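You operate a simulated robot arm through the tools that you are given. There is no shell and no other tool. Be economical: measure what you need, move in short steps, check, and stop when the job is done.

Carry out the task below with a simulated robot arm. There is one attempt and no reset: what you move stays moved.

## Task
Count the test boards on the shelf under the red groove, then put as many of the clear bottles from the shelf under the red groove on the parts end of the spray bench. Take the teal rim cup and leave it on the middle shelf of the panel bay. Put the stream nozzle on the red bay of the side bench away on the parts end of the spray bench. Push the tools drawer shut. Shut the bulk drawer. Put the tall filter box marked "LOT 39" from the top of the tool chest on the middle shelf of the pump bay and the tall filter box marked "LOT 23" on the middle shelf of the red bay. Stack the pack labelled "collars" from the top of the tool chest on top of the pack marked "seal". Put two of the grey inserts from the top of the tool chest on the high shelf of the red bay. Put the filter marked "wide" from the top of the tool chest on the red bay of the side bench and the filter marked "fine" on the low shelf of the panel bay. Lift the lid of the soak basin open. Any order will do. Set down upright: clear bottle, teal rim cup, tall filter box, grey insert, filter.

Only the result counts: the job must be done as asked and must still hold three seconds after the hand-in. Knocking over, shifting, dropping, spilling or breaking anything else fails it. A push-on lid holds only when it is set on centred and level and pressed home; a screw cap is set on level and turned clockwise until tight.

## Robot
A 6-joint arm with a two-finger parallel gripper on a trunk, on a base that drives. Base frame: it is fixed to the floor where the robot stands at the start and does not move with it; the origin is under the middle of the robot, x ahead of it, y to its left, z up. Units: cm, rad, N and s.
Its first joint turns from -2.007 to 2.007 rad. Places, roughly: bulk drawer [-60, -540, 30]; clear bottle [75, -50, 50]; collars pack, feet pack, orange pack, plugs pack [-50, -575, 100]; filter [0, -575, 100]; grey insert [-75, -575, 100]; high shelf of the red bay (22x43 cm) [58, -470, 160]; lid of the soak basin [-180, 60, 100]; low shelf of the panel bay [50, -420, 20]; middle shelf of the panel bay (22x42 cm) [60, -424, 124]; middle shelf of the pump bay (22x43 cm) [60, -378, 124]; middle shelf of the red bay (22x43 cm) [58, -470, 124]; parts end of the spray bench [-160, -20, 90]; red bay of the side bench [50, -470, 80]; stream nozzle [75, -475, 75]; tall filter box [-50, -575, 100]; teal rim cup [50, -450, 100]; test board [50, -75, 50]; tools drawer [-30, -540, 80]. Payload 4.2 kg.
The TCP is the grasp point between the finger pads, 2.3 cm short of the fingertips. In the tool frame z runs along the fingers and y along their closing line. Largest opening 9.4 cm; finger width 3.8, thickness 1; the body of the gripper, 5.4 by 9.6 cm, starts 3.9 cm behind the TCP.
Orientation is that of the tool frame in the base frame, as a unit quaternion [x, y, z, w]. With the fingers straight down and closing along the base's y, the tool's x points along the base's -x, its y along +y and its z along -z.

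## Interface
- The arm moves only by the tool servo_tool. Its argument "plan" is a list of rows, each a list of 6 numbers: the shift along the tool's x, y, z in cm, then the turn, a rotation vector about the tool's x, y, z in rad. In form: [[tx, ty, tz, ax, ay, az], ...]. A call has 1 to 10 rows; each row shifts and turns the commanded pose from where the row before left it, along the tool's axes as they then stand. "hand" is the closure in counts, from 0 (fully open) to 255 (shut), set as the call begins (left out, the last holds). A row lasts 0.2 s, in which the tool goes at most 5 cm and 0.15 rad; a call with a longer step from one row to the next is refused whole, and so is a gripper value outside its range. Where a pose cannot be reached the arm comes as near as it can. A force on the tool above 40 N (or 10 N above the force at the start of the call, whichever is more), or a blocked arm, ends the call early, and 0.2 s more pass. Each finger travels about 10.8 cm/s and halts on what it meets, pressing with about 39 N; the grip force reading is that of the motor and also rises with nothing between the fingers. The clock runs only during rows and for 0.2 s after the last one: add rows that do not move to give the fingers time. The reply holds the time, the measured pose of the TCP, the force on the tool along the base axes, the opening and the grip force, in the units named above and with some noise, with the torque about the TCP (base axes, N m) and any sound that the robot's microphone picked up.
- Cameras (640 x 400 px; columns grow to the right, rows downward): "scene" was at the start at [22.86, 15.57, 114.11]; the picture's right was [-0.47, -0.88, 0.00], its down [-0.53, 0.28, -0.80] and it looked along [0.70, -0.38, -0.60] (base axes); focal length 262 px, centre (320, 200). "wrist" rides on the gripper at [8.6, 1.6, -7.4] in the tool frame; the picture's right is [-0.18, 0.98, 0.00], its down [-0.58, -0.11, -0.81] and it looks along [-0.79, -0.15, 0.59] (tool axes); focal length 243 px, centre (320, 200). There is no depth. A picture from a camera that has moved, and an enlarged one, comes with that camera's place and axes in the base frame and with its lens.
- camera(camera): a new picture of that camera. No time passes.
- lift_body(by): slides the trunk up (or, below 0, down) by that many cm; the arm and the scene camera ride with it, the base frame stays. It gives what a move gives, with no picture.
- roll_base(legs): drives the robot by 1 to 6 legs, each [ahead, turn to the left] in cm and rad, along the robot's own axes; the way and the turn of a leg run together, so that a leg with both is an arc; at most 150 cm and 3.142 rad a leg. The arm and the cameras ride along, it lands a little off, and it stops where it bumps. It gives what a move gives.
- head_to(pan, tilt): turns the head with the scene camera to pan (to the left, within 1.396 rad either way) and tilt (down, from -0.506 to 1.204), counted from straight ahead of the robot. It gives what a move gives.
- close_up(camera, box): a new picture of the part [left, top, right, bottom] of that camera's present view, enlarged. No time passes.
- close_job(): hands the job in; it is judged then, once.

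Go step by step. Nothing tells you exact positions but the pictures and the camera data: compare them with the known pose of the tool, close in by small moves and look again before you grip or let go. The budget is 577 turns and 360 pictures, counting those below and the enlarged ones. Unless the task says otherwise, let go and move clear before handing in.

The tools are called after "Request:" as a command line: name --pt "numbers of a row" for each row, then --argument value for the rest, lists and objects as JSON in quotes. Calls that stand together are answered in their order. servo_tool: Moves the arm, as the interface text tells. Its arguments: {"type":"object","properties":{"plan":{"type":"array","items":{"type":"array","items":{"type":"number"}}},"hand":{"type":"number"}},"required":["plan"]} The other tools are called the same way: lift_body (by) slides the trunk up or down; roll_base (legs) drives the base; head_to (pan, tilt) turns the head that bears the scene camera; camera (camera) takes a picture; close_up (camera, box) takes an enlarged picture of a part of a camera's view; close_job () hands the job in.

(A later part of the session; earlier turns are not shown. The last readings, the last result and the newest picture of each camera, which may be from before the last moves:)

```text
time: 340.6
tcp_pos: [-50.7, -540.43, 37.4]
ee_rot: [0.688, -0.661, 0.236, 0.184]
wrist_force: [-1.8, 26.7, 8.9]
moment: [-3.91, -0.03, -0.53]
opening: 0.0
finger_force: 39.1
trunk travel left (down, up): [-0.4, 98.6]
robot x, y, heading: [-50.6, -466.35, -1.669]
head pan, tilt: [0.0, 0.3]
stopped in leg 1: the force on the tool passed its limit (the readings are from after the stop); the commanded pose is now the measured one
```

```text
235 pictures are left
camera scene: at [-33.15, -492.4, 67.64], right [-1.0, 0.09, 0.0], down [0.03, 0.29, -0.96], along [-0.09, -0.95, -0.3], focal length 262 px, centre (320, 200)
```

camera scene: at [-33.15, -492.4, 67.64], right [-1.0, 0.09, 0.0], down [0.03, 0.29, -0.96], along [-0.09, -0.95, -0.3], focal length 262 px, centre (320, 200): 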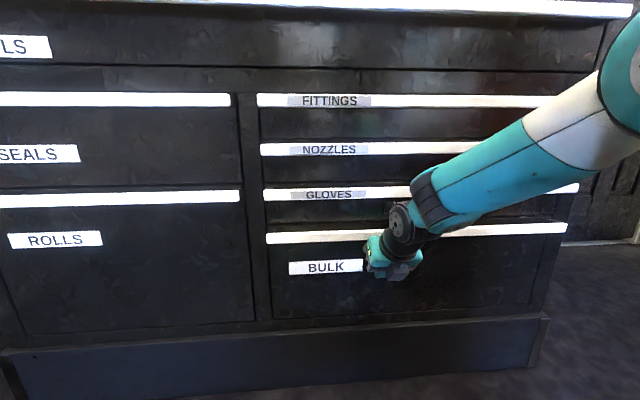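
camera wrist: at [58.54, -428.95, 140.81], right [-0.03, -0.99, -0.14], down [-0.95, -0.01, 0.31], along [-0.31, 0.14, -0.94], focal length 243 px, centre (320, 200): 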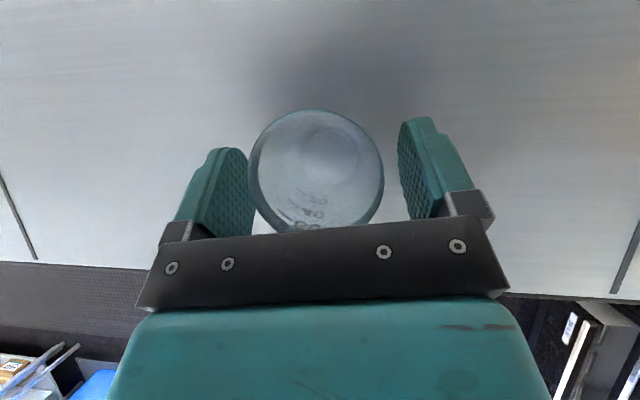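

Request:
roll_base --legs '[[-22, 0]]'

Request:
close_up --camera "scene" --box '[200, 60, 600, 310]'

```text
time: 342.2
tcp_pos: [-48.74, -518.29, 37.19]
ee_rot: [0.687, -0.662, 0.234, 0.184]
wrist_force: [-0.1, 0.2, -1.5]
moment: [0.02, 0.02, -0.01]
opening: 0.03
finger_force: 39.0
trunk travel left (down, up): [-0.4, 98.6]
robot x, y, heading: [-48.01, -444.51, -1.666]
head pan, tilt: [0.0, 0.3]
```

```text
1.60 times, centred on (400, 185) of scene
camera zoom: at [-31.1, -470.29, 67.63], right [-1.0, 0.1, 0.0], down [0.03, 0.29, -0.96], along [-0.09, -0.95, -0.3], focal length 420 px, centre (192, 224)
```

zoom: 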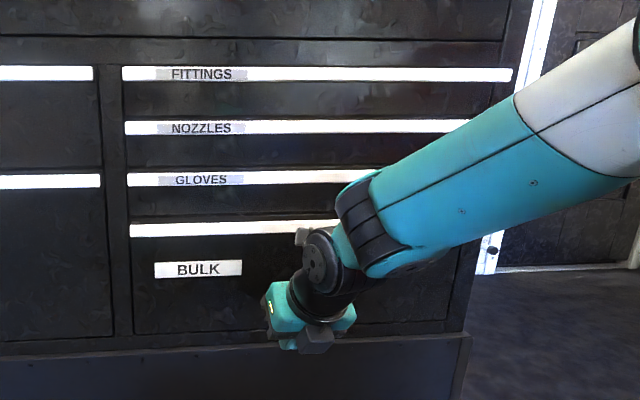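

Both drawers are shut. Now I'll raise up to view the chest top items.

Request:
servo_tool --pt "2.3 -1.5 -3.2 0 0 0" --pt "2.3 -1.5 -3.2 0 0 0" --pt "2.3 -1.5 -3.2 0 0 0" --pt "2.3 -1.5 -3.2 0 0 0" --hand 0

Request:
lift_body --by 40

Request:
lift_body --by 36

Request:
head_to --pan 0 --tilt 0.6

Request:
camera --camera "scene"

```text
time: 343.2
tcp_pos: [-43.53, -518.4, 53.02]
ee_rot: [0.687, -0.663, 0.235, 0.184]
wrist_force: [0.3, -0.7, 0.7]
moment: [-0.02, 0.01, 0.0]
opening: 9.4
finger_force: 0.1
trunk travel left (down, up): [-0.4, 98.6]
robot x, y, heading: [-48.39, -444.18, -1.67]
head pan, tilt: [0.0, 0.3]
```

```text
time: 347.1
tcp_pos: [-43.6, -518.31, 93.05]
ee_rot: [0.688, -0.661, 0.236, 0.184]
wrist_force: [0.3, 0.0, -0.2]
moment: [-0.02, -0.01, 0.03]
opening: 9.41
finger_force: 0.1
trunk travel left (down, up): [-40.4, 58.6]
robot x, y, heading: [-48.22, -444.11, -1.67]
head pan, tilt: [0.0, 0.3]
```

```text
time: 350.6
tcp_pos: [-43.57, -518.34, 129.1]
ee_rot: [0.688, -0.662, 0.235, 0.183]
wrist_force: [0.1, 0.3, 0.5]
moment: [-0.03, -0.01, -0.04]
opening: 9.38
finger_force: 0.0
trunk travel left (down, up): [-76.4, 22.6]
robot x, y, heading: [-48.12, -444.25, -1.667]
head pan, tilt: [0.0, 0.3]
```

```text
time: 351.4
tcp_pos: [-43.56, -518.42, 129.02]
ee_rot: [0.688, -0.662, 0.236, 0.183]
wrist_force: [-0.9, -0.5, 0.2]
moment: [-0.01, 0.05, -0.02]
opening: 9.38
finger_force: 0.1
trunk travel left (down, up): [-76.4, 22.6]
robot x, y, heading: [-48.31, -444.34, -1.669]
head pan, tilt: [0.0, 0.6]
```

```text
233 pictures are left
camera scene: at [-31.05, -469.8, 140.89], right [-1.0, 0.1, 0.0], down [0.05, 0.56, -0.83], along [-0.08, -0.82, -0.56], focal length 262 px, centre (320, 200)
```

scene: 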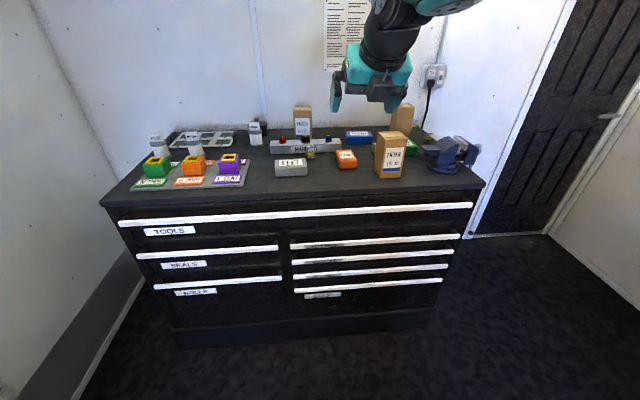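

All drawers look flush. I'll drive closer for detail on the items.

Request:
roll_base --legs '[[18, 0.1]]'

Request:
head_to --pan -0.25 --tilt 0.6

Request:
camera --camera "scene"

Request:
close_up --camera "scene" --box '[180, 100, 420, 250]'

Request:
camera --camera "wrist"

```text
time: 352.9
tcp_pos: [-37.18, -535.68, 129.04]
ee_rot: [0.719, -0.627, 0.244, 0.172]
wrist_force: [0.4, 0.3, 0.9]
moment: [0.01, 0.02, -0.03]
opening: 9.4
finger_force: 0.1
trunk travel left (down, up): [-76.4, 22.6]
robot x, y, heading: [-49.13, -462.24, -1.569]
head pan, tilt: [0.0, 0.6]
```

```text
time: 353.7
tcp_pos: [-37.18, -535.51, 129.07]
ee_rot: [0.719, -0.628, 0.244, 0.172]
wrist_force: [0.4, -0.2, -0.1]
moment: [-0.01, 0.02, 0.0]
opening: 9.4
finger_force: 0.0
trunk travel left (down, up): [-76.4, 22.6]
robot x, y, heading: [-48.83, -462.39, -1.565]
head pan, tilt: [-0.25, 0.6]
```

```text
232 pictures are left
camera scene: at [-31.62, -485.78, 140.88], right [-0.97, 0.24, 0.0], down [0.14, 0.55, -0.83], along [-0.2, -0.8, -0.56], focal length 262 px, centre (320, 200)
```

scene: 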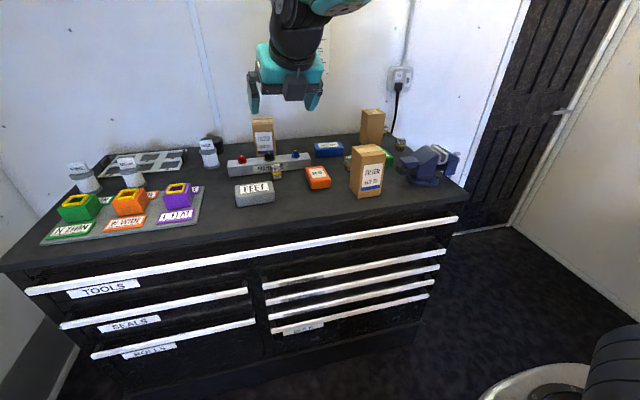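

```text
2.67 times, centred on (300, 175) of scene
camera zoom: at [-31.62, -485.78, 140.88], right [-0.97, 0.24, 0.0], down [0.14, 0.55, -0.83], along [-0.2, -0.8, -0.56], focal length 699 px, centre (373, 267)
```

zoom: 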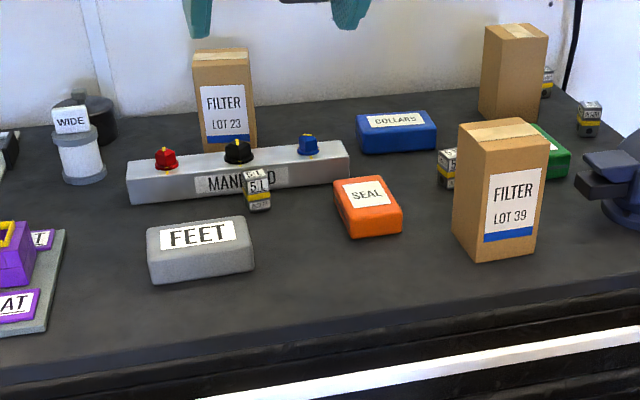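

```text
230 pictures are left
camera wrist: at [-38.96, -538.72, 139.97], right [-0.99, 0.0, -0.16], down [-0.06, 0.94, 0.34], along [0.15, 0.35, -0.93], focal length 243 px, centre (320, 200)
```

wrist: 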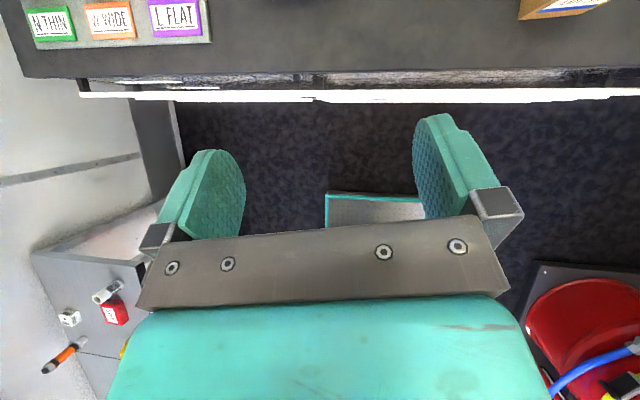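

Request:
close_up --camera "scene" --box '[330, 120, 430, 182]'

Request:
close_up --camera "scene" --box '[220, 130, 320, 192]'

Request:
close_up --camera "scene" --box '[30, 120, 230, 245]'

```text
6.40 times, centred on (380, 151) of scene
camera zoom: at [-31.62, -485.78, 140.88], right [-0.97, 0.24, 0.0], down [0.14, 0.55, -0.83], along [-0.2, -0.8, -0.56], focal length 1678 px, centre (-64, 514)
```

zoom: 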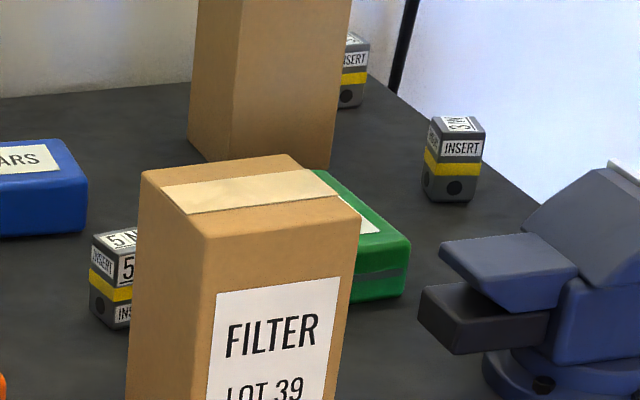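

```text
6.40 times, centred on (270, 161) of scene
camera zoom: at [-31.62, -485.78, 140.88], right [-0.97, 0.24, 0.0], down [0.14, 0.55, -0.83], along [-0.2, -0.8, -0.56], focal length 1678 px, centre (640, 450)
```

zoom: 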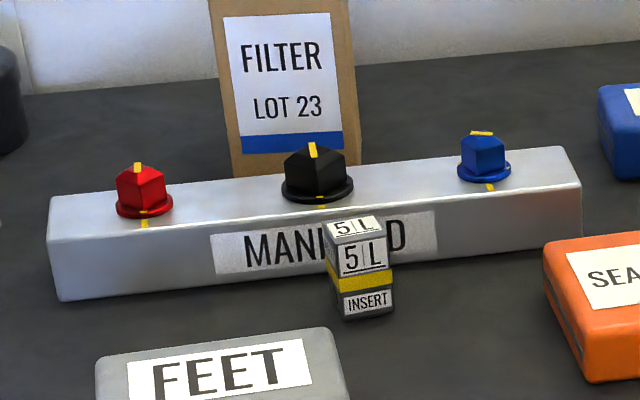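

```text
3.20 times, centred on (130, 182) of scene
camera zoom: at [-31.62, -485.78, 140.88], right [-0.97, 0.24, 0.0], down [0.14, 0.55, -0.83], along [-0.2, -0.8, -0.56], focal length 839 px, centre (928, 256)
```

zoom: 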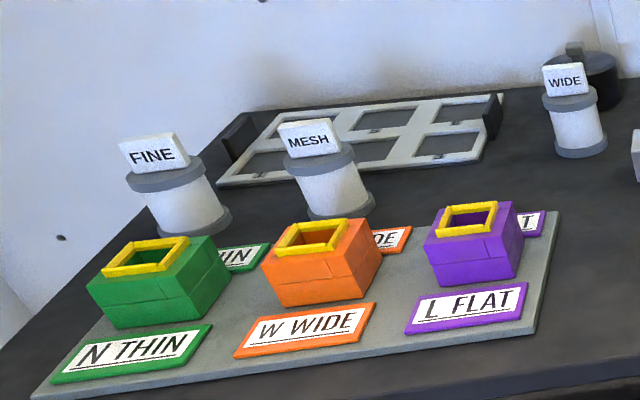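

The inserts are the small grey cubes with yellow bands. I need the chest-top height accurately, so I'll take a lower view for parallax.

Request:
lift_body --by -20

Request:
close_up --camera "scene" --box '[180, 70, 420, 220]'

```text
time: 355.8
tcp_pos: [-37.22, -535.65, 109.05]
ee_rot: [0.718, -0.628, 0.243, 0.173]
wrist_force: [0.2, 0.2, 0.7]
moment: [0.03, 0.01, -0.02]
opening: 9.43
finger_force: 0.1
trunk travel left (down, up): [-56.4, 42.6]
robot x, y, heading: [-49.22, -462.42, -1.571]
head pan, tilt: [-0.25, 0.6]
```

```text
2.67 times, centred on (300, 145) of scene
camera zoom: at [-31.63, -485.78, 120.88], right [-0.97, 0.24, 0.0], down [0.14, 0.55, -0.83], along [-0.2, -0.8, -0.56], focal length 699 px, centre (373, 347)
```

zoom: 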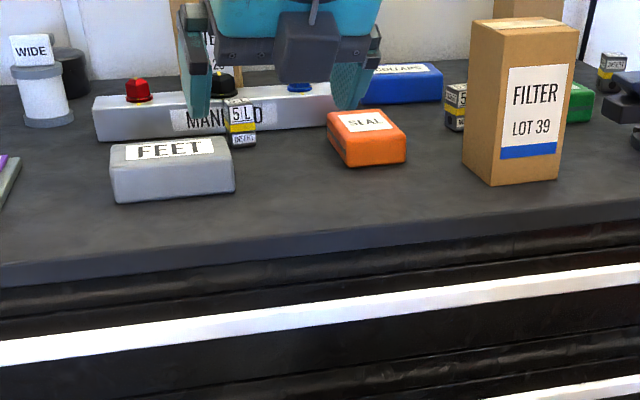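

The chest top is at z≈93.5. LOT 39 is about 7.5×7×15 cm, centred at (-64.9,-555.2). I'll level the hand to about 20° pitch with straight yaw for a frontal grip.

Request:
servo_tool --pt "0 0 0 -0.066 0.007 0.096" --pt "0 0 0 -0.066 0.007 0.096" --pt "0 0 0 0 0 -0.1" --pt "0 0 0 0 0.15 0" --pt "0 0 0 0 0.15 0" --pt "0 0 0 0 0.15 0" --pt "0 0 0 0 0.15 0"

Request:
roll_base --legs '[[-25, 0]]'

```text
time: 357.4
tcp_pos: [-37.19, -535.43, 109.03]
ee_rot: [0.583, -0.582, 0.403, 0.4]
wrist_force: [-0.6, -0.4, 0.2]
moment: [0.03, 0.01, -0.02]
opening: 9.4
finger_force: 0.0
trunk travel left (down, up): [-56.4, 42.6]
robot x, y, heading: [-48.78, -462.35, -1.564]
head pan, tilt: [-0.25, 0.6]
```

```text
time: 359.3
tcp_pos: [-37.45, -510.14, 109.09]
ee_rot: [0.583, -0.582, 0.402, 0.4]
wrist_force: [-0.8, 0.6, 0.1]
moment: [-0.02, -0.01, -0.01]
opening: 9.4
finger_force: 0.1
trunk travel left (down, up): [-56.4, 42.6]
robot x, y, heading: [-49.23, -436.94, -1.569]
head pan, tilt: [-0.25, 0.6]
```

Request:
roll_base --legs '[[0, 1.571], [-27.5, 0], [0, -1.571]]'

Request:
lift_body --by -7

Request:
head_to --pan 0 --tilt 0.4

Request:
camera --camera "scene"

Request:
camera --camera "wrist"

```text
time: 368.8
tcp_pos: [-68.03, -509.61, 109.18]
ee_rot: [-0.569, 0.597, -0.392, -0.409]
wrist_force: [0.8, -0.4, -1.2]
moment: [-0.01, -0.02, 0.02]
opening: 9.39
finger_force: 0.0
trunk travel left (down, up): [-56.4, 42.6]
robot x, y, heading: [-75.75, -435.8, -1.618]
head pan, tilt: [-0.25, 0.6]
```

```text
time: 369.8
tcp_pos: [-67.91, -509.55, 102.08]
ee_rot: [-0.569, 0.596, -0.392, -0.409]
wrist_force: [0.2, 0.5, 0.0]
moment: [-0.02, -0.02, 0.03]
opening: 9.42
finger_force: 0.1
trunk travel left (down, up): [-49.4, 49.6]
robot x, y, heading: [-76.28, -435.78, -1.614]
head pan, tilt: [-0.25, 0.6]
```

```text
time: 370.6
tcp_pos: [-67.95, -509.46, 102.09]
ee_rot: [-0.569, 0.596, -0.392, -0.409]
wrist_force: [-0.7, 0.1, 0.4]
moment: [-0.01, 0.02, 0.01]
opening: 9.42
finger_force: 0.1
trunk travel left (down, up): [-49.4, 49.6]
robot x, y, heading: [-76.2, -435.53, -1.619]
head pan, tilt: [0.0, 0.4]
```

```text
225 pictures are left
camera scene: at [-57.85, -460.95, 115.7], right [-1.0, 0.05, 0.0], down [0.02, 0.39, -0.92], along [-0.04, -0.92, -0.39], focal length 262 px, centre (320, 200)
```

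scene: 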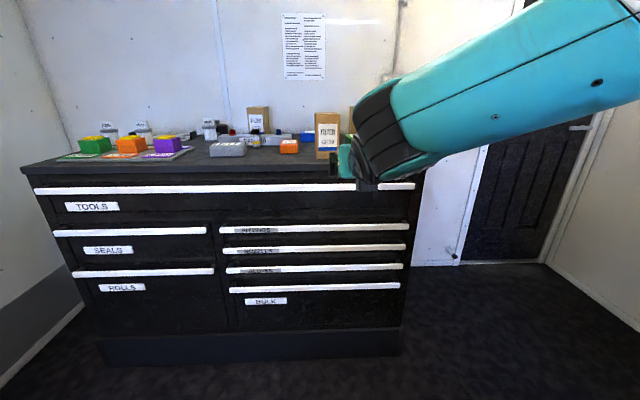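

```text
224 pictures are left
camera wrist: at [-69.38, -505.52, 112.81], right [-0.98, 0.11, -0.17], down [0.15, 0.95, -0.25], along [0.14, -0.28, -0.95], focal length 243 px, centre (320, 200)
```

wrist: 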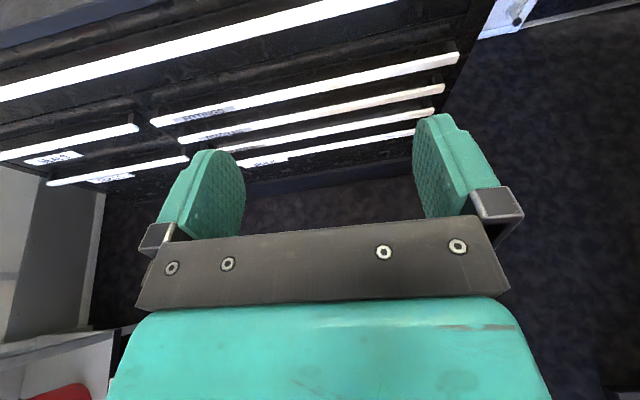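

Request:
roll_base --legs '[[0, 0.047], [33, 0]]'

Request:
camera --camera "wrist"

Request:
camera --camera "scene"

```text
time: 373.3
tcp_pos: [-64.73, -543.57, 102.16]
ee_rot: [-0.581, 0.584, -0.401, -0.401]
wrist_force: [-0.1, -0.8, -0.1]
moment: [0.0, -0.02, 0.02]
opening: 9.41
finger_force: 0.0
trunk travel left (down, up): [-49.4, 49.6]
robot x, y, heading: [-76.44, -470.36, -1.569]
head pan, tilt: [0.0, 0.4]
```

```text
223 pictures are left
camera wrist: at [-66.37, -539.67, 112.81], right [-0.98, 0.07, -0.17], down [0.11, 0.96, -0.25], along [0.15, -0.27, -0.95], focal length 243 px, centre (320, 200)
```

wrist: 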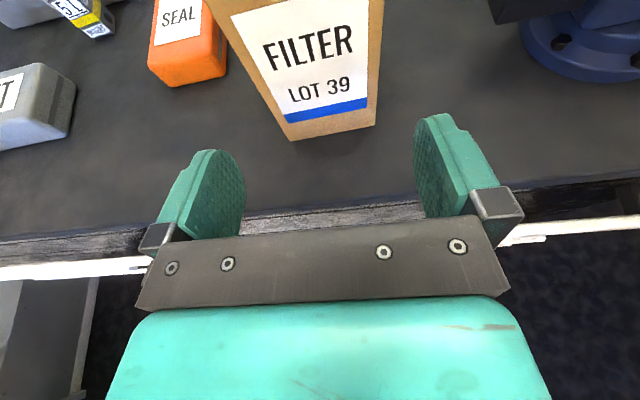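

```text
222 pictures are left
camera scene: at [-56.78, -494.64, 115.7], right [-1.0, 0.0, 0.0], down [0.0, 0.39, -0.92], along [0.0, -0.92, -0.39], focal length 262 px, centre (320, 200)
```

scene: 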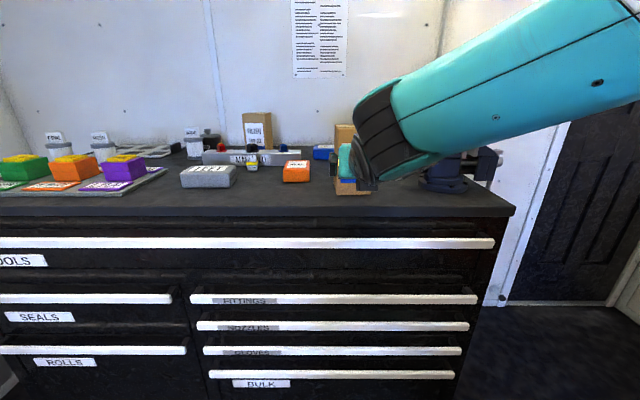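

LOT 39 is centred at x=-64.75 with its front at y=-551.3. I'll drive straight in 10.3 cm.

Request:
roll_base --legs '[[10, 0]]'

Request:
camera --camera "wrist"

```text
time: 374.4
tcp_pos: [-64.61, -553.29, 102.08]
ee_rot: [-0.582, 0.583, -0.401, -0.4]
wrist_force: [0.1, -0.6, -0.9]
moment: [-0.04, -0.02, -0.03]
opening: 9.41
finger_force: 0.0
trunk travel left (down, up): [-49.4, 49.6]
robot x, y, heading: [-76.27, -480.01, -1.574]
head pan, tilt: [0.0, 0.4]
```

```text
221 pictures are left
camera wrist: at [-66.29, -549.39, 112.81], right [-0.98, 0.07, -0.17], down [0.11, 0.96, -0.25], along [0.15, -0.27, -0.95], focal length 243 px, centre (320, 200)
```

wrist: 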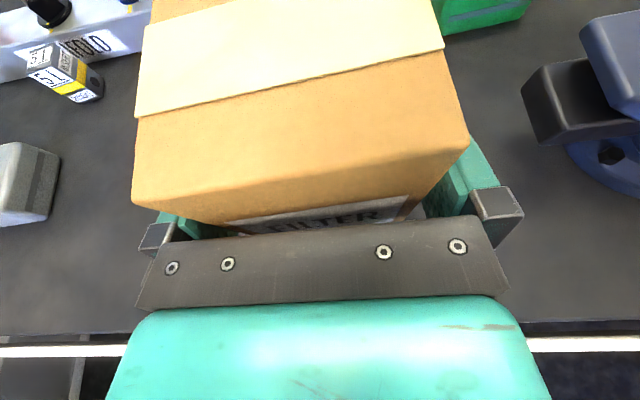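

Request:
servo_tool --pt "0 0 0 0 0 0" --pt "0 0 0 0 0 0" --pt "0 0 0 0 0 0" --pt "0 0 0 0 0 0" --hand 255

Request:
lift_body --by 4

Request:
camera --camera "wrist"

Request:
camera --camera "scene"

```text
time: 375.4
tcp_pos: [-64.67, -553.19, 102.1]
ee_rot: [-0.581, 0.584, -0.401, -0.401]
wrist_force: [0.6, -1.3, 1.8]
moment: [-0.07, -0.15, 0.01]
opening: 7.97
finger_force: 38.8
trunk travel left (down, up): [-49.4, 49.6]
robot x, y, heading: [-76.4, -479.9, -1.577]
head pan, tilt: [0.0, 0.4]
```

```text
time: 376.2
tcp_pos: [-64.69, -553.42, 106.04]
ee_rot: [-0.582, 0.584, -0.4, -0.401]
wrist_force: [0.7, 0.0, -0.7]
moment: [0.06, -0.02, 0.02]
opening: 7.97
finger_force: 39.3
trunk travel left (down, up): [-53.4, 45.6]
robot x, y, heading: [-76.11, -480.2, -1.572]
head pan, tilt: [0.0, 0.4]
```

```text
220 pictures are left
camera wrist: at [-66.29, -549.39, 116.8], right [-0.98, 0.07, -0.17], down [0.11, 0.96, -0.25], along [0.15, -0.27, -0.95], focal length 243 px, centre (320, 200)
```

wrist: 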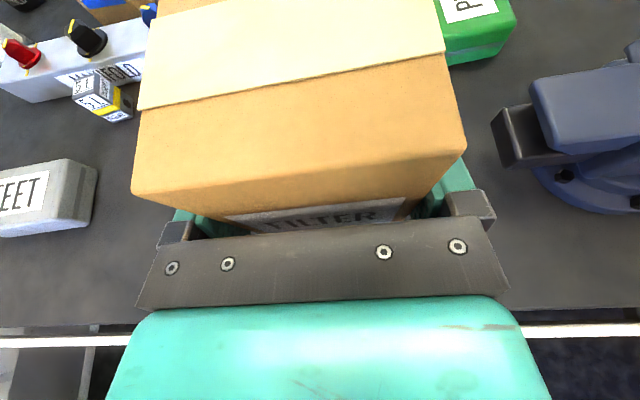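

```text
219 pictures are left
camera scene: at [-56.76, -504.34, 119.71], right [-1.0, 0.0, 0.0], down [0.0, 0.39, -0.92], along [0.0, -0.92, -0.39], focal length 262 px, centre (320, 200)
```

scene: 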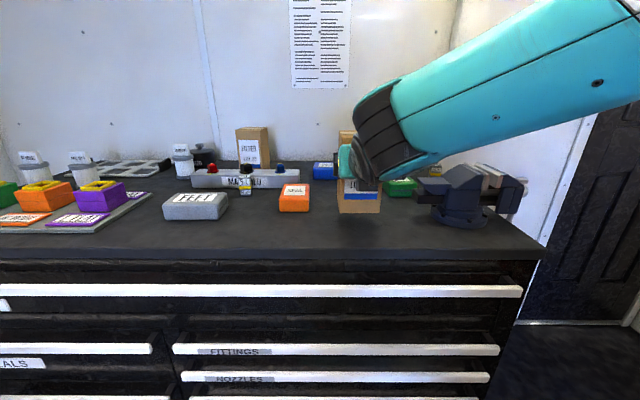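

LOT 39 is gripped upright. I'll back out, raise, and drive to face the pump bay.

Request:
roll_base --legs '[[-35, 0]]'

Request:
lift_body --by 32

Request:
roll_base --legs '[[0, 1.35], [0, 1.35], [61, 0], [0, -1.13]]'

Request:
head_to --pan 0 --tilt 0.2

Request:
camera --camera "scene"

```text
time: 378.4
tcp_pos: [-65.31, -519.73, 106.01]
ee_rot: [-0.578, 0.587, -0.399, -0.403]
wrist_force: [1.0, 0.4, -1.9]
moment: [0.02, -0.03, 0.0]
opening: 7.98
finger_force: 38.8
trunk travel left (down, up): [-53.4, 45.6]
robot x, y, heading: [-75.83, -446.39, -1.588]
head pan, tilt: [0.0, 0.4]
```

```text
time: 381.6
tcp_pos: [-65.27, -519.75, 138.05]
ee_rot: [-0.579, 0.587, -0.399, -0.402]
wrist_force: [0.3, 0.3, -2.5]
moment: [0.03, -0.01, 0.02]
opening: 7.97
finger_force: 39.0
trunk travel left (down, up): [-85.4, 13.6]
robot x, y, heading: [-76.03, -446.15, -1.582]
head pan, tilt: [0.0, 0.4]
```

```text
time: 394.4
tcp_pos: [26.07, -382.16, 138.0]
ee_rot: [0.824, -0.01, 0.567, 0.006]
wrist_force: [0.0, -0.3, -2.4]
moment: [0.01, 0.04, 0.01]
opening: 7.99
finger_force: 39.1
trunk travel left (down, up): [-85.4, 13.6]
robot x, y, heading: [-47.42, -391.68, -0.02]
head pan, tilt: [0.0, 0.4]
```

```text
time: 395.1
tcp_pos: [26.12, -382.17, 138.12]
ee_rot: [0.824, -0.01, 0.567, 0.006]
wrist_force: [0.6, 0.1, -1.2]
moment: [-0.02, 0.04, 0.03]
opening: 7.98
finger_force: 38.9
trunk travel left (down, up): [-85.4, 13.6]
robot x, y, heading: [-47.42, -392.12, -0.024]
head pan, tilt: [0.0, 0.201]
```

```text
218 pictures are left
camera scene: at [-22.4, -372.98, 153.55], right [-0.02, -1.0, 0.0], down [-0.2, 0.0, -0.98], along [0.98, -0.02, -0.2], focal length 262 px, centre (320, 200)
```

scene: 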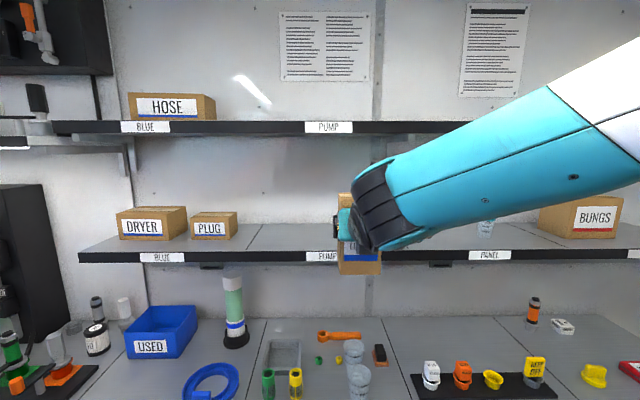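

The teal cup is standing on the panel shelf. I'll lower slightly and drive in over the pump bay's middle shelf.

Request:
lift_body --by -1.3

Request:
roll_base --legs '[[30, 0]]'

Request:
camera --camera "scene"

Request:
camera --camera "wrist"

```text
time: 395.8
tcp_pos: [26.18, -382.17, 136.69]
ee_rot: [0.824, -0.01, 0.566, 0.006]
wrist_force: [0.2, -0.5, -2.3]
moment: [0.0, 0.06, -0.02]
opening: 7.94
finger_force: 39.3
trunk travel left (down, up): [-84.1, 14.9]
robot x, y, heading: [-47.16, -392.01, -0.022]
head pan, tilt: [0.0, 0.201]
```

```text
time: 397.8
tcp_pos: [55.71, -382.45, 136.78]
ee_rot: [0.824, -0.008, 0.566, 0.005]
wrist_force: [0.5, -0.2, -1.3]
moment: [0.02, 0.03, 0.01]
opening: 7.96
finger_force: 39.4
trunk travel left (down, up): [-84.1, 14.9]
robot x, y, heading: [-18.07, -393.25, -0.018]
head pan, tilt: [0.0, 0.201]
```

```text
217 pictures are left
camera scene: at [7.16, -373.5, 152.26], right [-0.02, -1.0, 0.0], down [-0.2, 0.0, -0.98], along [0.98, -0.02, -0.2], focal length 262 px, centre (320, 200)
```

scene: 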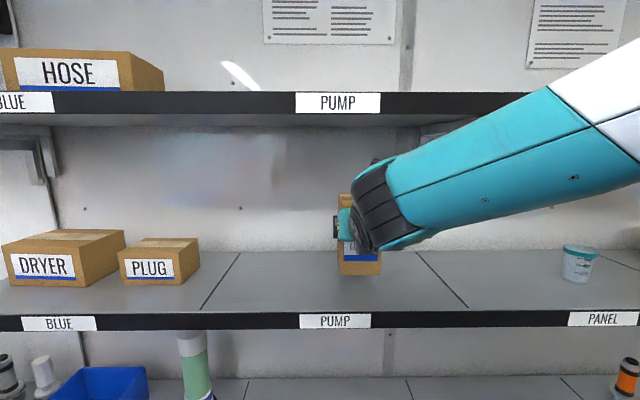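

```text
216 pictures are left
camera wrist: at [51.86, -383.97, 147.5], right [-0.08, -0.98, -0.17], down [-0.96, 0.13, -0.25], along [0.27, 0.14, -0.95], focal length 243 px, centre (320, 200)
```

wrist: 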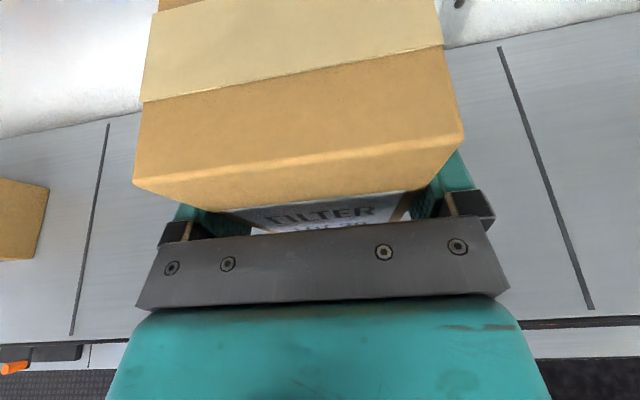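

Request:
lift_body --by -2.2

Request:
lift_body --by -0.5

```text
time: 398.5
tcp_pos: [55.68, -382.4, 134.48]
ee_rot: [0.824, -0.008, 0.566, 0.005]
wrist_force: [-0.9, 1.1, -0.9]
moment: [-0.01, 0.05, -0.01]
opening: 7.96
finger_force: 39.4
trunk travel left (down, up): [-81.9, 17.1]
robot x, y, heading: [-17.82, -392.47, -0.018]
head pan, tilt: [0.0, 0.201]
```

```text
time: 399.0
tcp_pos: [55.79, -382.51, 134.11]
ee_rot: [0.823, -0.009, 0.568, 0.005]
wrist_force: [1.4, -1.1, 0.7]
moment: [-0.1, -0.24, 0.09]
opening: 7.98
finger_force: 39.3
trunk travel left (down, up): [-81.4, 17.6]
robot x, y, heading: [-17.69, -392.78, -0.021]
head pan, tilt: [0.0, 0.201]
```

Request:
lift_body --by -0.3

Request:
servo_tool --pt "0 0 0 0 0 0" --pt "0 0 0 0 0 0" --pt "0 0 0 0 0 0" --hand 0

Request:
camera --camera "wrist"

```text
time: 399.5
tcp_pos: [55.72, -382.48, 134.13]
ee_rot: [0.822, -0.009, 0.569, 0.005]
wrist_force: [0.6, 1.0, 21.3]
moment: [-0.88, 0.34, 0.02]
opening: 7.97
finger_force: 39.0
trunk travel left (down, up): [-81.1, 17.9]
robot x, y, heading: [-17.56, -392.92, -0.023]
head pan, tilt: [0.0, 0.201]
```

```text
time: 400.3
tcp_pos: [55.86, -382.45, 133.76]
ee_rot: [0.824, -0.008, 0.566, 0.005]
wrist_force: [0.3, -0.6, -0.5]
moment: [0.02, 0.0, -0.01]
opening: 9.39
finger_force: 0.0
trunk travel left (down, up): [-81.1, 17.9]
robot x, y, heading: [-17.66, -392.61, -0.02]
head pan, tilt: [0.0, 0.201]
```

```text
215 pictures are left
camera wrist: at [51.86, -383.97, 144.47], right [-0.08, -0.98, -0.17], down [-0.96, 0.13, -0.25], along [0.27, 0.14, -0.95], focal length 243 px, centre (320, 200)
```

wrist: 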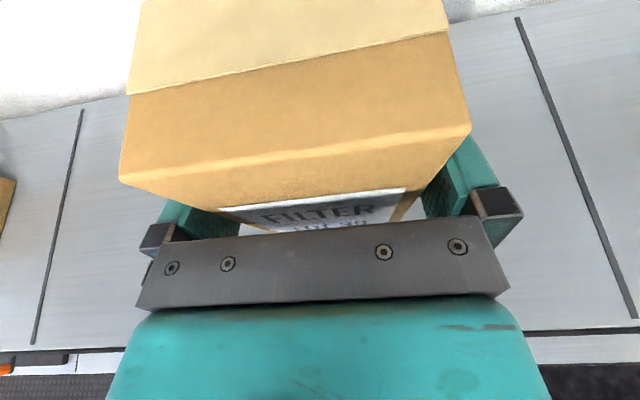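

LOT 39 is placed. I'll back out and head to the chest for LOT 23, steepening pitch to about 35° to clear the manifold block.

Request:
roll_base --legs '[[-30, 0]]'

Request:
camera --camera "scene"

Request:
servo_tool --pt "0 0 0 0 -0.125 0" --pt "0 0 0 0 -0.125 0"

Request:
roll_base --legs '[[0, -1.55], [55, 0]]'

Request:
lift_body --by -15

Request:
head_to --pan 0 --tilt 0.45

Request:
camera --camera "scene"

```text
time: 402.4
tcp_pos: [25.15, -381.81, 133.79]
ee_rot: [0.824, -0.006, 0.566, 0.004]
wrist_force: [-0.2, -0.8, -0.3]
moment: [0.02, 0.0, -0.01]
opening: 9.4
finger_force: 0.1
trunk travel left (down, up): [-81.1, 17.9]
robot x, y, heading: [-47.98, -392.33, -0.019]
head pan, tilt: [0.0, 0.201]
```

```text
214 pictures are left
camera scene: at [-23.44, -372.89, 149.26], right [-0.02, -1.0, 0.0], down [-0.2, 0.0, -0.98], along [0.98, -0.01, -0.2], focal length 262 px, centre (320, 200)
```

scene: 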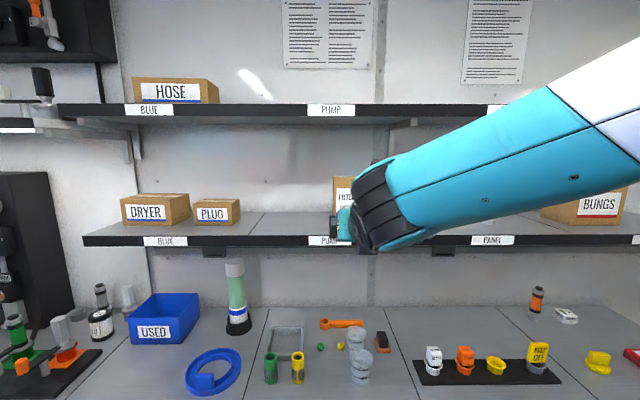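

```text
time: 403.0
tcp_pos: [25.22, -381.8, 133.72]
ee_rot: [0.889, -0.008, 0.458, 0.003]
wrist_force: [0.2, -0.6, -0.1]
moment: [0.0, -0.03, 0.02]
opening: 9.38
finger_force: 0.1
trunk travel left (down, up): [-81.1, 17.9]
robot x, y, heading: [-47.87, -391.86, -0.013]
head pan, tilt: [0.0, 0.201]
```

```text
time: 409.8
tcp_pos: [-30.38, -519.28, 133.73]
ee_rot: [0.644, -0.612, 0.334, 0.315]
wrist_force: [-0.1, -0.6, -0.1]
moment: [0.01, -0.01, -0.01]
opening: 9.41
finger_force: 0.1
trunk travel left (down, up): [-81.1, 17.9]
robot x, y, heading: [-45.51, -446.72, -1.52]
head pan, tilt: [0.0, 0.201]
```

```text
time: 411.6
tcp_pos: [-30.33, -519.23, 118.64]
ee_rot: [0.642, -0.614, 0.333, 0.317]
wrist_force: [0.8, -0.1, -0.2]
moment: [0.02, -0.01, 0.01]
opening: 9.42
finger_force: 0.0
trunk travel left (down, up): [-66.1, 32.9]
robot x, y, heading: [-45.28, -446.62, -1.521]
head pan, tilt: [0.0, 0.201]
```

```text
time: 412.4
tcp_pos: [-30.4, -519.08, 118.72]
ee_rot: [0.644, -0.612, 0.334, 0.317]
wrist_force: [-0.3, -0.6, 0.7]
moment: [-0.02, -0.02, 0.0]
opening: 9.41
finger_force: 0.1
trunk travel left (down, up): [-66.1, 32.9]
robot x, y, heading: [-45.86, -446.6, -1.525]
head pan, tilt: [0.0, 0.45]
```

```text
213 pictures are left
camera scene: at [-24.95, -469.77, 131.94], right [-1.0, -0.05, 0.0], down [-0.02, 0.43, -0.9], along [0.05, -0.9, -0.43], focal length 262 px, centre (320, 200)
```

scene: 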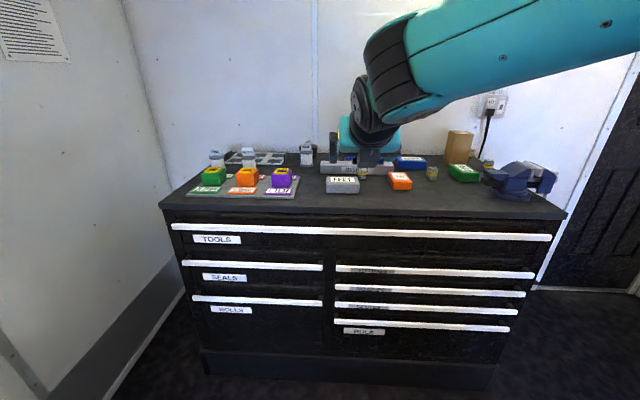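

LOT 23 sits far back. I'll align and drive close, hand high, to see how near the base can get.

Request:
roll_base --legs '[[0, -0.048], [40, 0]]'

Request:
roll_base --legs '[[20, 0]]'

Request:
camera --camera "wrist"

Request:
camera --camera "scene"

```text
time: 415.3
tcp_pos: [-34.03, -561.06, 118.7]
ee_rot: [-0.627, 0.629, -0.325, -0.325]
wrist_force: [-0.5, -0.8, 0.0]
moment: [0.01, 0.0, 0.01]
opening: 9.39
finger_force: 0.0
trunk travel left (down, up): [-66.1, 32.9]
robot x, y, heading: [-45.54, -487.5, -1.57]
head pan, tilt: [0.0, 0.45]
```

```text
time: 416.9
tcp_pos: [-33.84, -580.74, 118.79]
ee_rot: [0.628, -0.627, 0.326, 0.324]
wrist_force: [0.5, 0.9, -0.5]
moment: [-0.05, 0.02, -0.03]
opening: 9.39
finger_force: 0.1
trunk travel left (down, up): [-66.1, 32.9]
robot x, y, heading: [-46.13, -507.5, -1.57]
head pan, tilt: [0.0, 0.45]
```

```text
212 pictures are left
camera wrist: at [-35.43, -579.65, 130.07], right [-0.98, 0.1, -0.15], down [0.11, 0.99, -0.01], along [0.15, -0.02, -0.99], focal length 243 px, centre (320, 200)
```

wrist: 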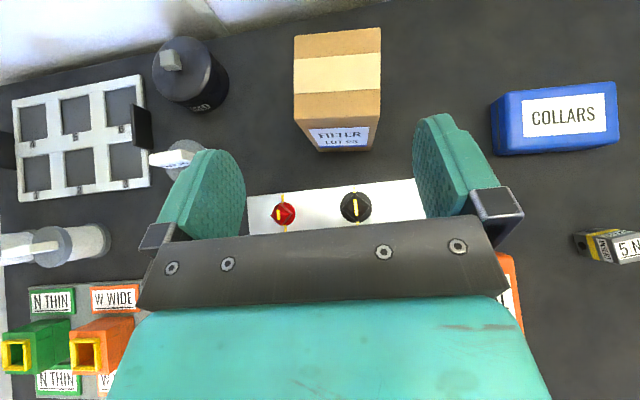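

```text
211 pictures are left
camera scene: at [-26.06, -531.7, 131.94], right [-1.0, 0.0, 0.0], down [0.0, 0.44, -0.9], along [0.0, -0.9, -0.44], focal length 262 px, centre (320, 200)
```

scene: 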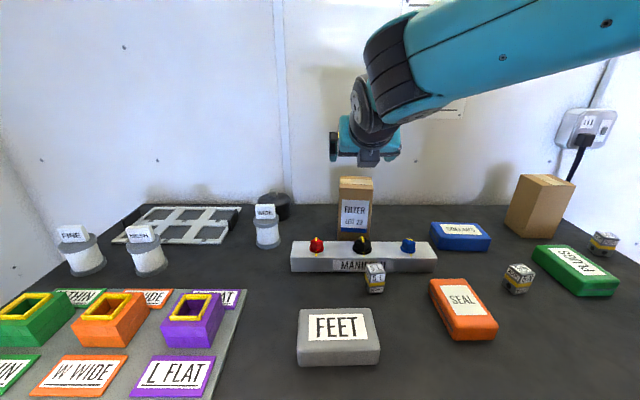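

The base gets close enough. LOT 23's front is at y≈-587.5, centre x≈-34.6. I'll lower in front of it, then check clearance over the knobs.

Request:
servo_tool --pt "0 0.7 0 0 0 0"

Request:
lift_body --by -12.2

Request:
camera --camera "scene"

Request:
camera --camera "wrist"

```text
time: 417.3
tcp_pos: [-34.39, -580.85, 118.75]
ee_rot: [0.629, -0.628, 0.326, 0.323]
wrist_force: [-0.9, 0.4, 0.0]
moment: [0.01, 0.01, 0.0]
opening: 9.42
finger_force: 0.0
trunk travel left (down, up): [-66.1, 32.9]
robot x, y, heading: [-45.52, -507.24, -1.567]
head pan, tilt: [0.0, 0.45]
```

```text
time: 418.8
tcp_pos: [-34.42, -580.83, 106.43]
ee_rot: [0.628, -0.628, 0.325, 0.324]
wrist_force: [0.8, -0.5, -0.4]
moment: [-0.02, 0.0, 0.01]
opening: 9.42
finger_force: 0.1
trunk travel left (down, up): [-53.9, 45.1]
robot x, y, heading: [-45.65, -507.74, -1.573]
head pan, tilt: [0.0, 0.45]
```

```text
210 pictures are left
camera scene: at [-26.06, -531.7, 119.74], right [-1.0, 0.0, 0.0], down [0.0, 0.44, -0.9], along [0.0, -0.9, -0.44], focal length 262 px, centre (320, 200)
```

scene: 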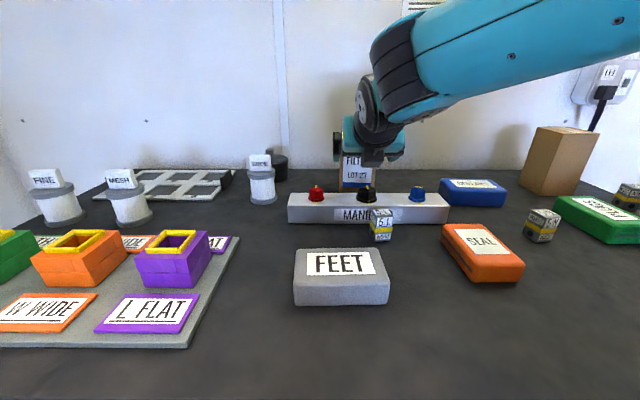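

```text
209 pictures are left
camera wrist: at [-36.05, -579.62, 117.86], right [-0.98, 0.1, -0.15], down [0.11, 0.99, -0.01], along [0.15, -0.02, -0.99], focal length 243 px, centre (320, 200)
```

wrist: 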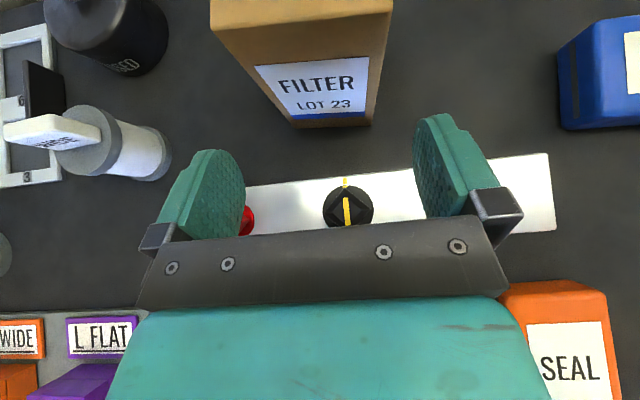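

Request:
lift_body --by -1

Request:
roll_base --legs '[[8.6, 0]]'

Request:
camera --camera "wrist"

```text
time: 419.4
tcp_pos: [-34.42, -580.84, 105.42]
ee_rot: [0.629, -0.627, 0.326, 0.324]
wrist_force: [0.3, 0.7, -0.6]
moment: [-0.01, 0.0, 0.02]
opening: 9.41
finger_force: 0.1
trunk travel left (down, up): [-52.9, 46.1]
robot x, y, heading: [-45.39, -507.42, -1.568]
head pan, tilt: [0.0, 0.45]
```

```text
time: 420.4
tcp_pos: [-34.83, -584.67, 105.41]
ee_rot: [-0.626, 0.63, -0.324, -0.326]
wrist_force: [-0.4, 0.0, 0.2]
moment: [0.02, -0.01, 0.01]
opening: 9.39
finger_force: 0.0
trunk travel left (down, up): [-52.9, 46.1]
robot x, y, heading: [-45.67, -511.42, -1.577]
head pan, tilt: [0.0, 0.45]
stopped in leg 1: the robot was blocked; the commanded pose is now the measured one
```

```text
208 pictures are left
camera wrist: at [-36.48, -583.56, 116.79], right [-0.98, 0.12, -0.15], down [0.12, 0.99, -0.01], along [0.15, -0.03, -0.99], focal length 243 px, centre (320, 200)
```

wrist: 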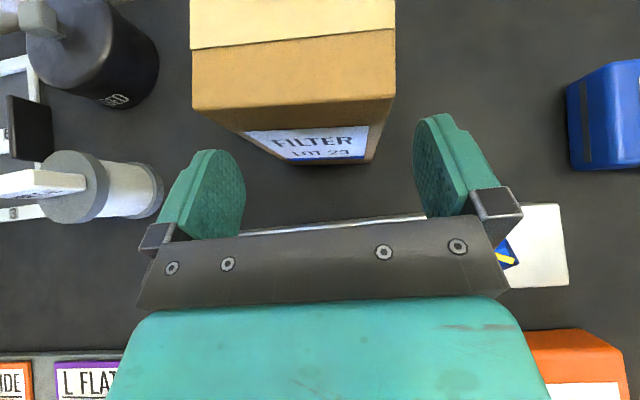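

Request:
servo_tool --pt "1.4 -0.25 2.0 0 0 0" --pt "1.4 -0.25 2.0 0 0 0"

Request:
camera --camera "wrist"

```text
time: 420.9
tcp_pos: [-34.59, -589.72, 105.5]
ee_rot: [-0.625, 0.632, -0.323, -0.327]
wrist_force: [0.7, 0.7, 0.2]
moment: [-0.03, 0.02, -0.02]
opening: 9.38
finger_force: 0.0
trunk travel left (down, up): [-52.9, 46.1]
robot x, y, heading: [-45.39, -511.44, -1.582]
head pan, tilt: [0.0, 0.45]
```

```text
207 pictures are left
camera wrist: at [-36.12, -588.47, 116.76], right [-0.98, 0.12, -0.15], down [0.12, 0.99, -0.01], along [0.15, -0.03, -0.99], focal length 243 px, centre (320, 200)
```

wrist: 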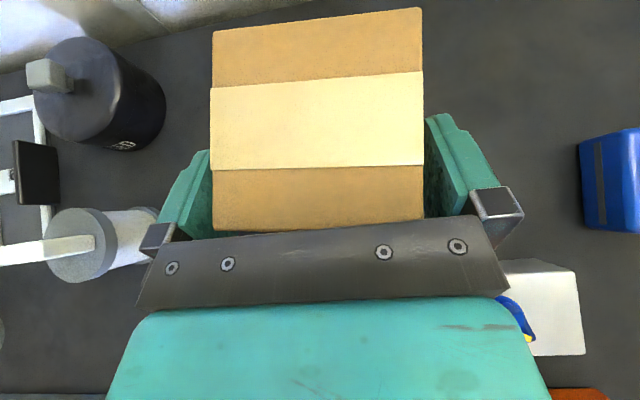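

Request:
servo_tool --pt "0 0 0 0 0 0" --pt "0 0 0 0 0 0" --pt "0 0 0 0 0 0" --pt "0 0 0 0 0 0" --hand 255

Request:
lift_body --by 14

Request:
camera --camera "scene"

```text
time: 421.9
tcp_pos: [-34.55, -589.75, 105.42]
ee_rot: [-0.625, 0.631, -0.324, -0.326]
wrist_force: [-1.7, -1.5, 1.8]
moment: [-0.38, 0.18, -0.23]
opening: 7.98
finger_force: 39.2
trunk travel left (down, up): [-52.9, 46.1]
robot x, y, heading: [-45.08, -511.56, -1.581]
head pan, tilt: [0.0, 0.45]
```

```text
time: 423.8
tcp_pos: [-34.56, -589.86, 106.69]
ee_rot: [-0.626, 0.632, -0.322, -0.325]
wrist_force: [-0.4, -0.4, -1.3]
moment: [0.03, -0.03, 0.0]
opening: 7.94
finger_force: 38.9
trunk travel left (down, up): [-54.4, 44.6]
robot x, y, heading: [-45.53, -511.1, -1.578]
head pan, tilt: [0.0, 0.45]
stopped: the arm was blocked; the commanded pose is now the measured one
```

```text
206 pictures are left
camera scene: at [-26.02, -535.77, 120.17], right [-1.0, 0.01, 0.0], down [0.0, 0.44, -0.9], along [-0.01, -0.9, -0.44], focal length 262 px, centre (320, 200)
```

scene: 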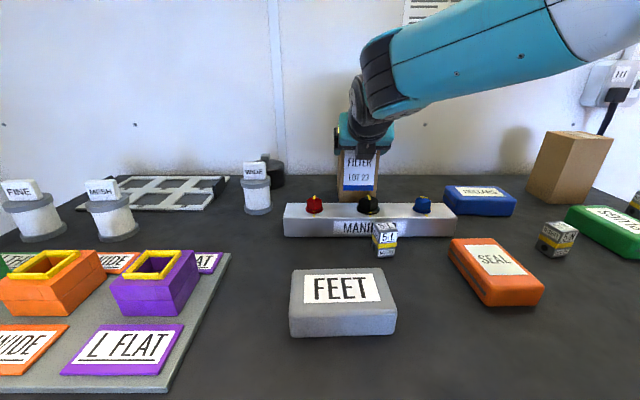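

The trunk lift is blocked, likely because the robot is caught against the chest. I'll back off 3 cm and try again.

Request:
roll_base --legs '[[-3, 0]]'

Request:
lift_body --by 12

Request:
camera --camera "scene"

```text
time: 424.6
tcp_pos: [-34.33, -586.91, 106.69]
ee_rot: [-0.626, 0.631, -0.323, -0.325]
wrist_force: [-0.1, -0.4, -1.0]
moment: [0.03, 0.0, -0.02]
opening: 7.97
finger_force: 39.3
trunk travel left (down, up): [-54.4, 44.6]
robot x, y, heading: [-45.35, -508.21, -1.578]
head pan, tilt: [0.0, 0.45]
```

```text
time: 426.4
tcp_pos: [-34.48, -587.02, 106.63]
ee_rot: [-0.626, 0.632, -0.321, -0.325]
wrist_force: [-0.1, -1.5, -2.2]
moment: [0.03, 0.01, 0.0]
opening: 7.97
finger_force: 38.6
trunk travel left (down, up): [-54.7, 44.3]
robot x, y, heading: [-45.34, -508.01, -1.578]
head pan, tilt: [0.0, 0.45]
stopped: the arm was blocked; the commanded pose is now the measured one
```

```text
205 pictures are left
camera scene: at [-26.01, -532.96, 120.19], right [-1.0, 0.01, 0.0], down [0.0, 0.44, -0.9], along [0.0, -0.9, -0.44], focal length 262 px, centre (320, 200)
```

scene: 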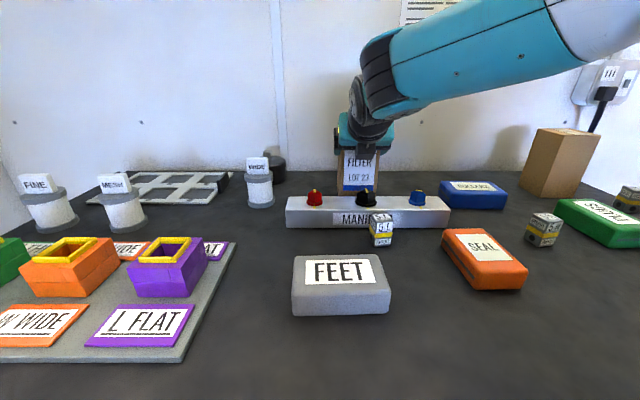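

Request:
head_to --pan -0.7 --tilt 1.0

Request:
camera --camera "scene"

```text
time: 427.4
tcp_pos: [-34.48, -586.94, 106.73]
ee_rot: [-0.626, 0.631, -0.322, -0.326]
wrist_force: [-0.2, -0.5, -1.5]
moment: [0.01, 0.0, 0.03]
opening: 7.95
finger_force: 39.4
trunk travel left (down, up): [-54.7, 44.3]
robot x, y, heading: [-45.4, -508.49, -1.574]
head pan, tilt: [-0.7, 1.0]
```

```text
204 pictures are left
camera scene: at [-30.48, -529.03, 115.65], right [-0.76, 0.65, 0.0], down [0.54, 0.64, -0.54], along [-0.35, -0.41, -0.84], focal length 262 px, centre (320, 200)
```

scene: 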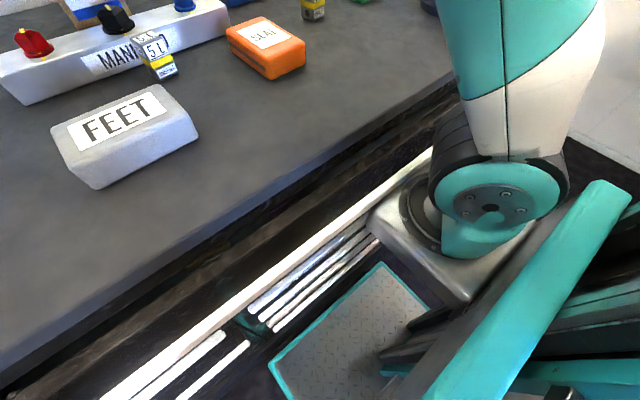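

The shoulder plate is catching under the tools handle. I'll lift with the arm instead, then back off.

Request:
servo_tool --pt "2.46 0 -1.72 0 0 0" --pt "2.46 0 -1.72 0 0 0" --pt "2.46 0 -1.72 0 0 0" --pt "1.64 0 -1.15 0 0 0"

Request:
roll_base --legs '[[-50, 0]]'

Request:
head_to --pan 0 --tilt 0.4

Request:
camera --camera "scene"

```text
time: 428.4
tcp_pos: [-34.6, -585.27, 114.55]
ee_rot: [-0.622, 0.634, -0.328, -0.322]
wrist_force: [-1.0, -0.3, -1.8]
moment: [0.03, 0.0, 0.0]
opening: 7.97
finger_force: 39.2
out of reach, approached as far as the arm can: row 3, 4
trunk travel left (down, up): [-54.7, 44.3]
robot x, y, heading: [-45.44, -508.06, -1.576]
head pan, tilt: [-0.7, 1.0]
```

```text
time: 431.4
tcp_pos: [-35.01, -534.47, 114.94]
ee_rot: [-0.617, 0.638, -0.326, -0.325]
wrist_force: [-0.8, 0.5, -1.1]
moment: [0.04, 0.02, -0.03]
opening: 7.98
finger_force: 38.8
trunk travel left (down, up): [-54.7, 44.3]
robot x, y, heading: [-44.73, -457.68, -1.591]
head pan, tilt: [-0.7, 1.0]
```

```text
time: 432.5
tcp_pos: [-34.97, -534.42, 114.99]
ee_rot: [-0.617, 0.638, -0.325, -0.326]
wrist_force: [0.4, 0.3, -1.4]
moment: [0.04, -0.02, 0.0]
opening: 7.95
finger_force: 39.0
trunk travel left (down, up): [-54.7, 44.3]
robot x, y, heading: [-44.77, -457.72, -1.588]
head pan, tilt: [0.0, 0.4]
```

```text
203 pictures are left
camera scene: at [-25.69, -482.22, 120.95], right [-1.0, 0.02, 0.0], down [0.01, 0.39, -0.92], along [-0.02, -0.92, -0.39], focal length 262 px, centre (320, 200)
```

scene: 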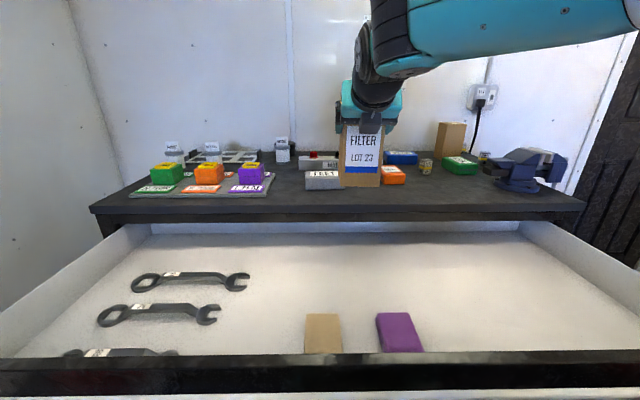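

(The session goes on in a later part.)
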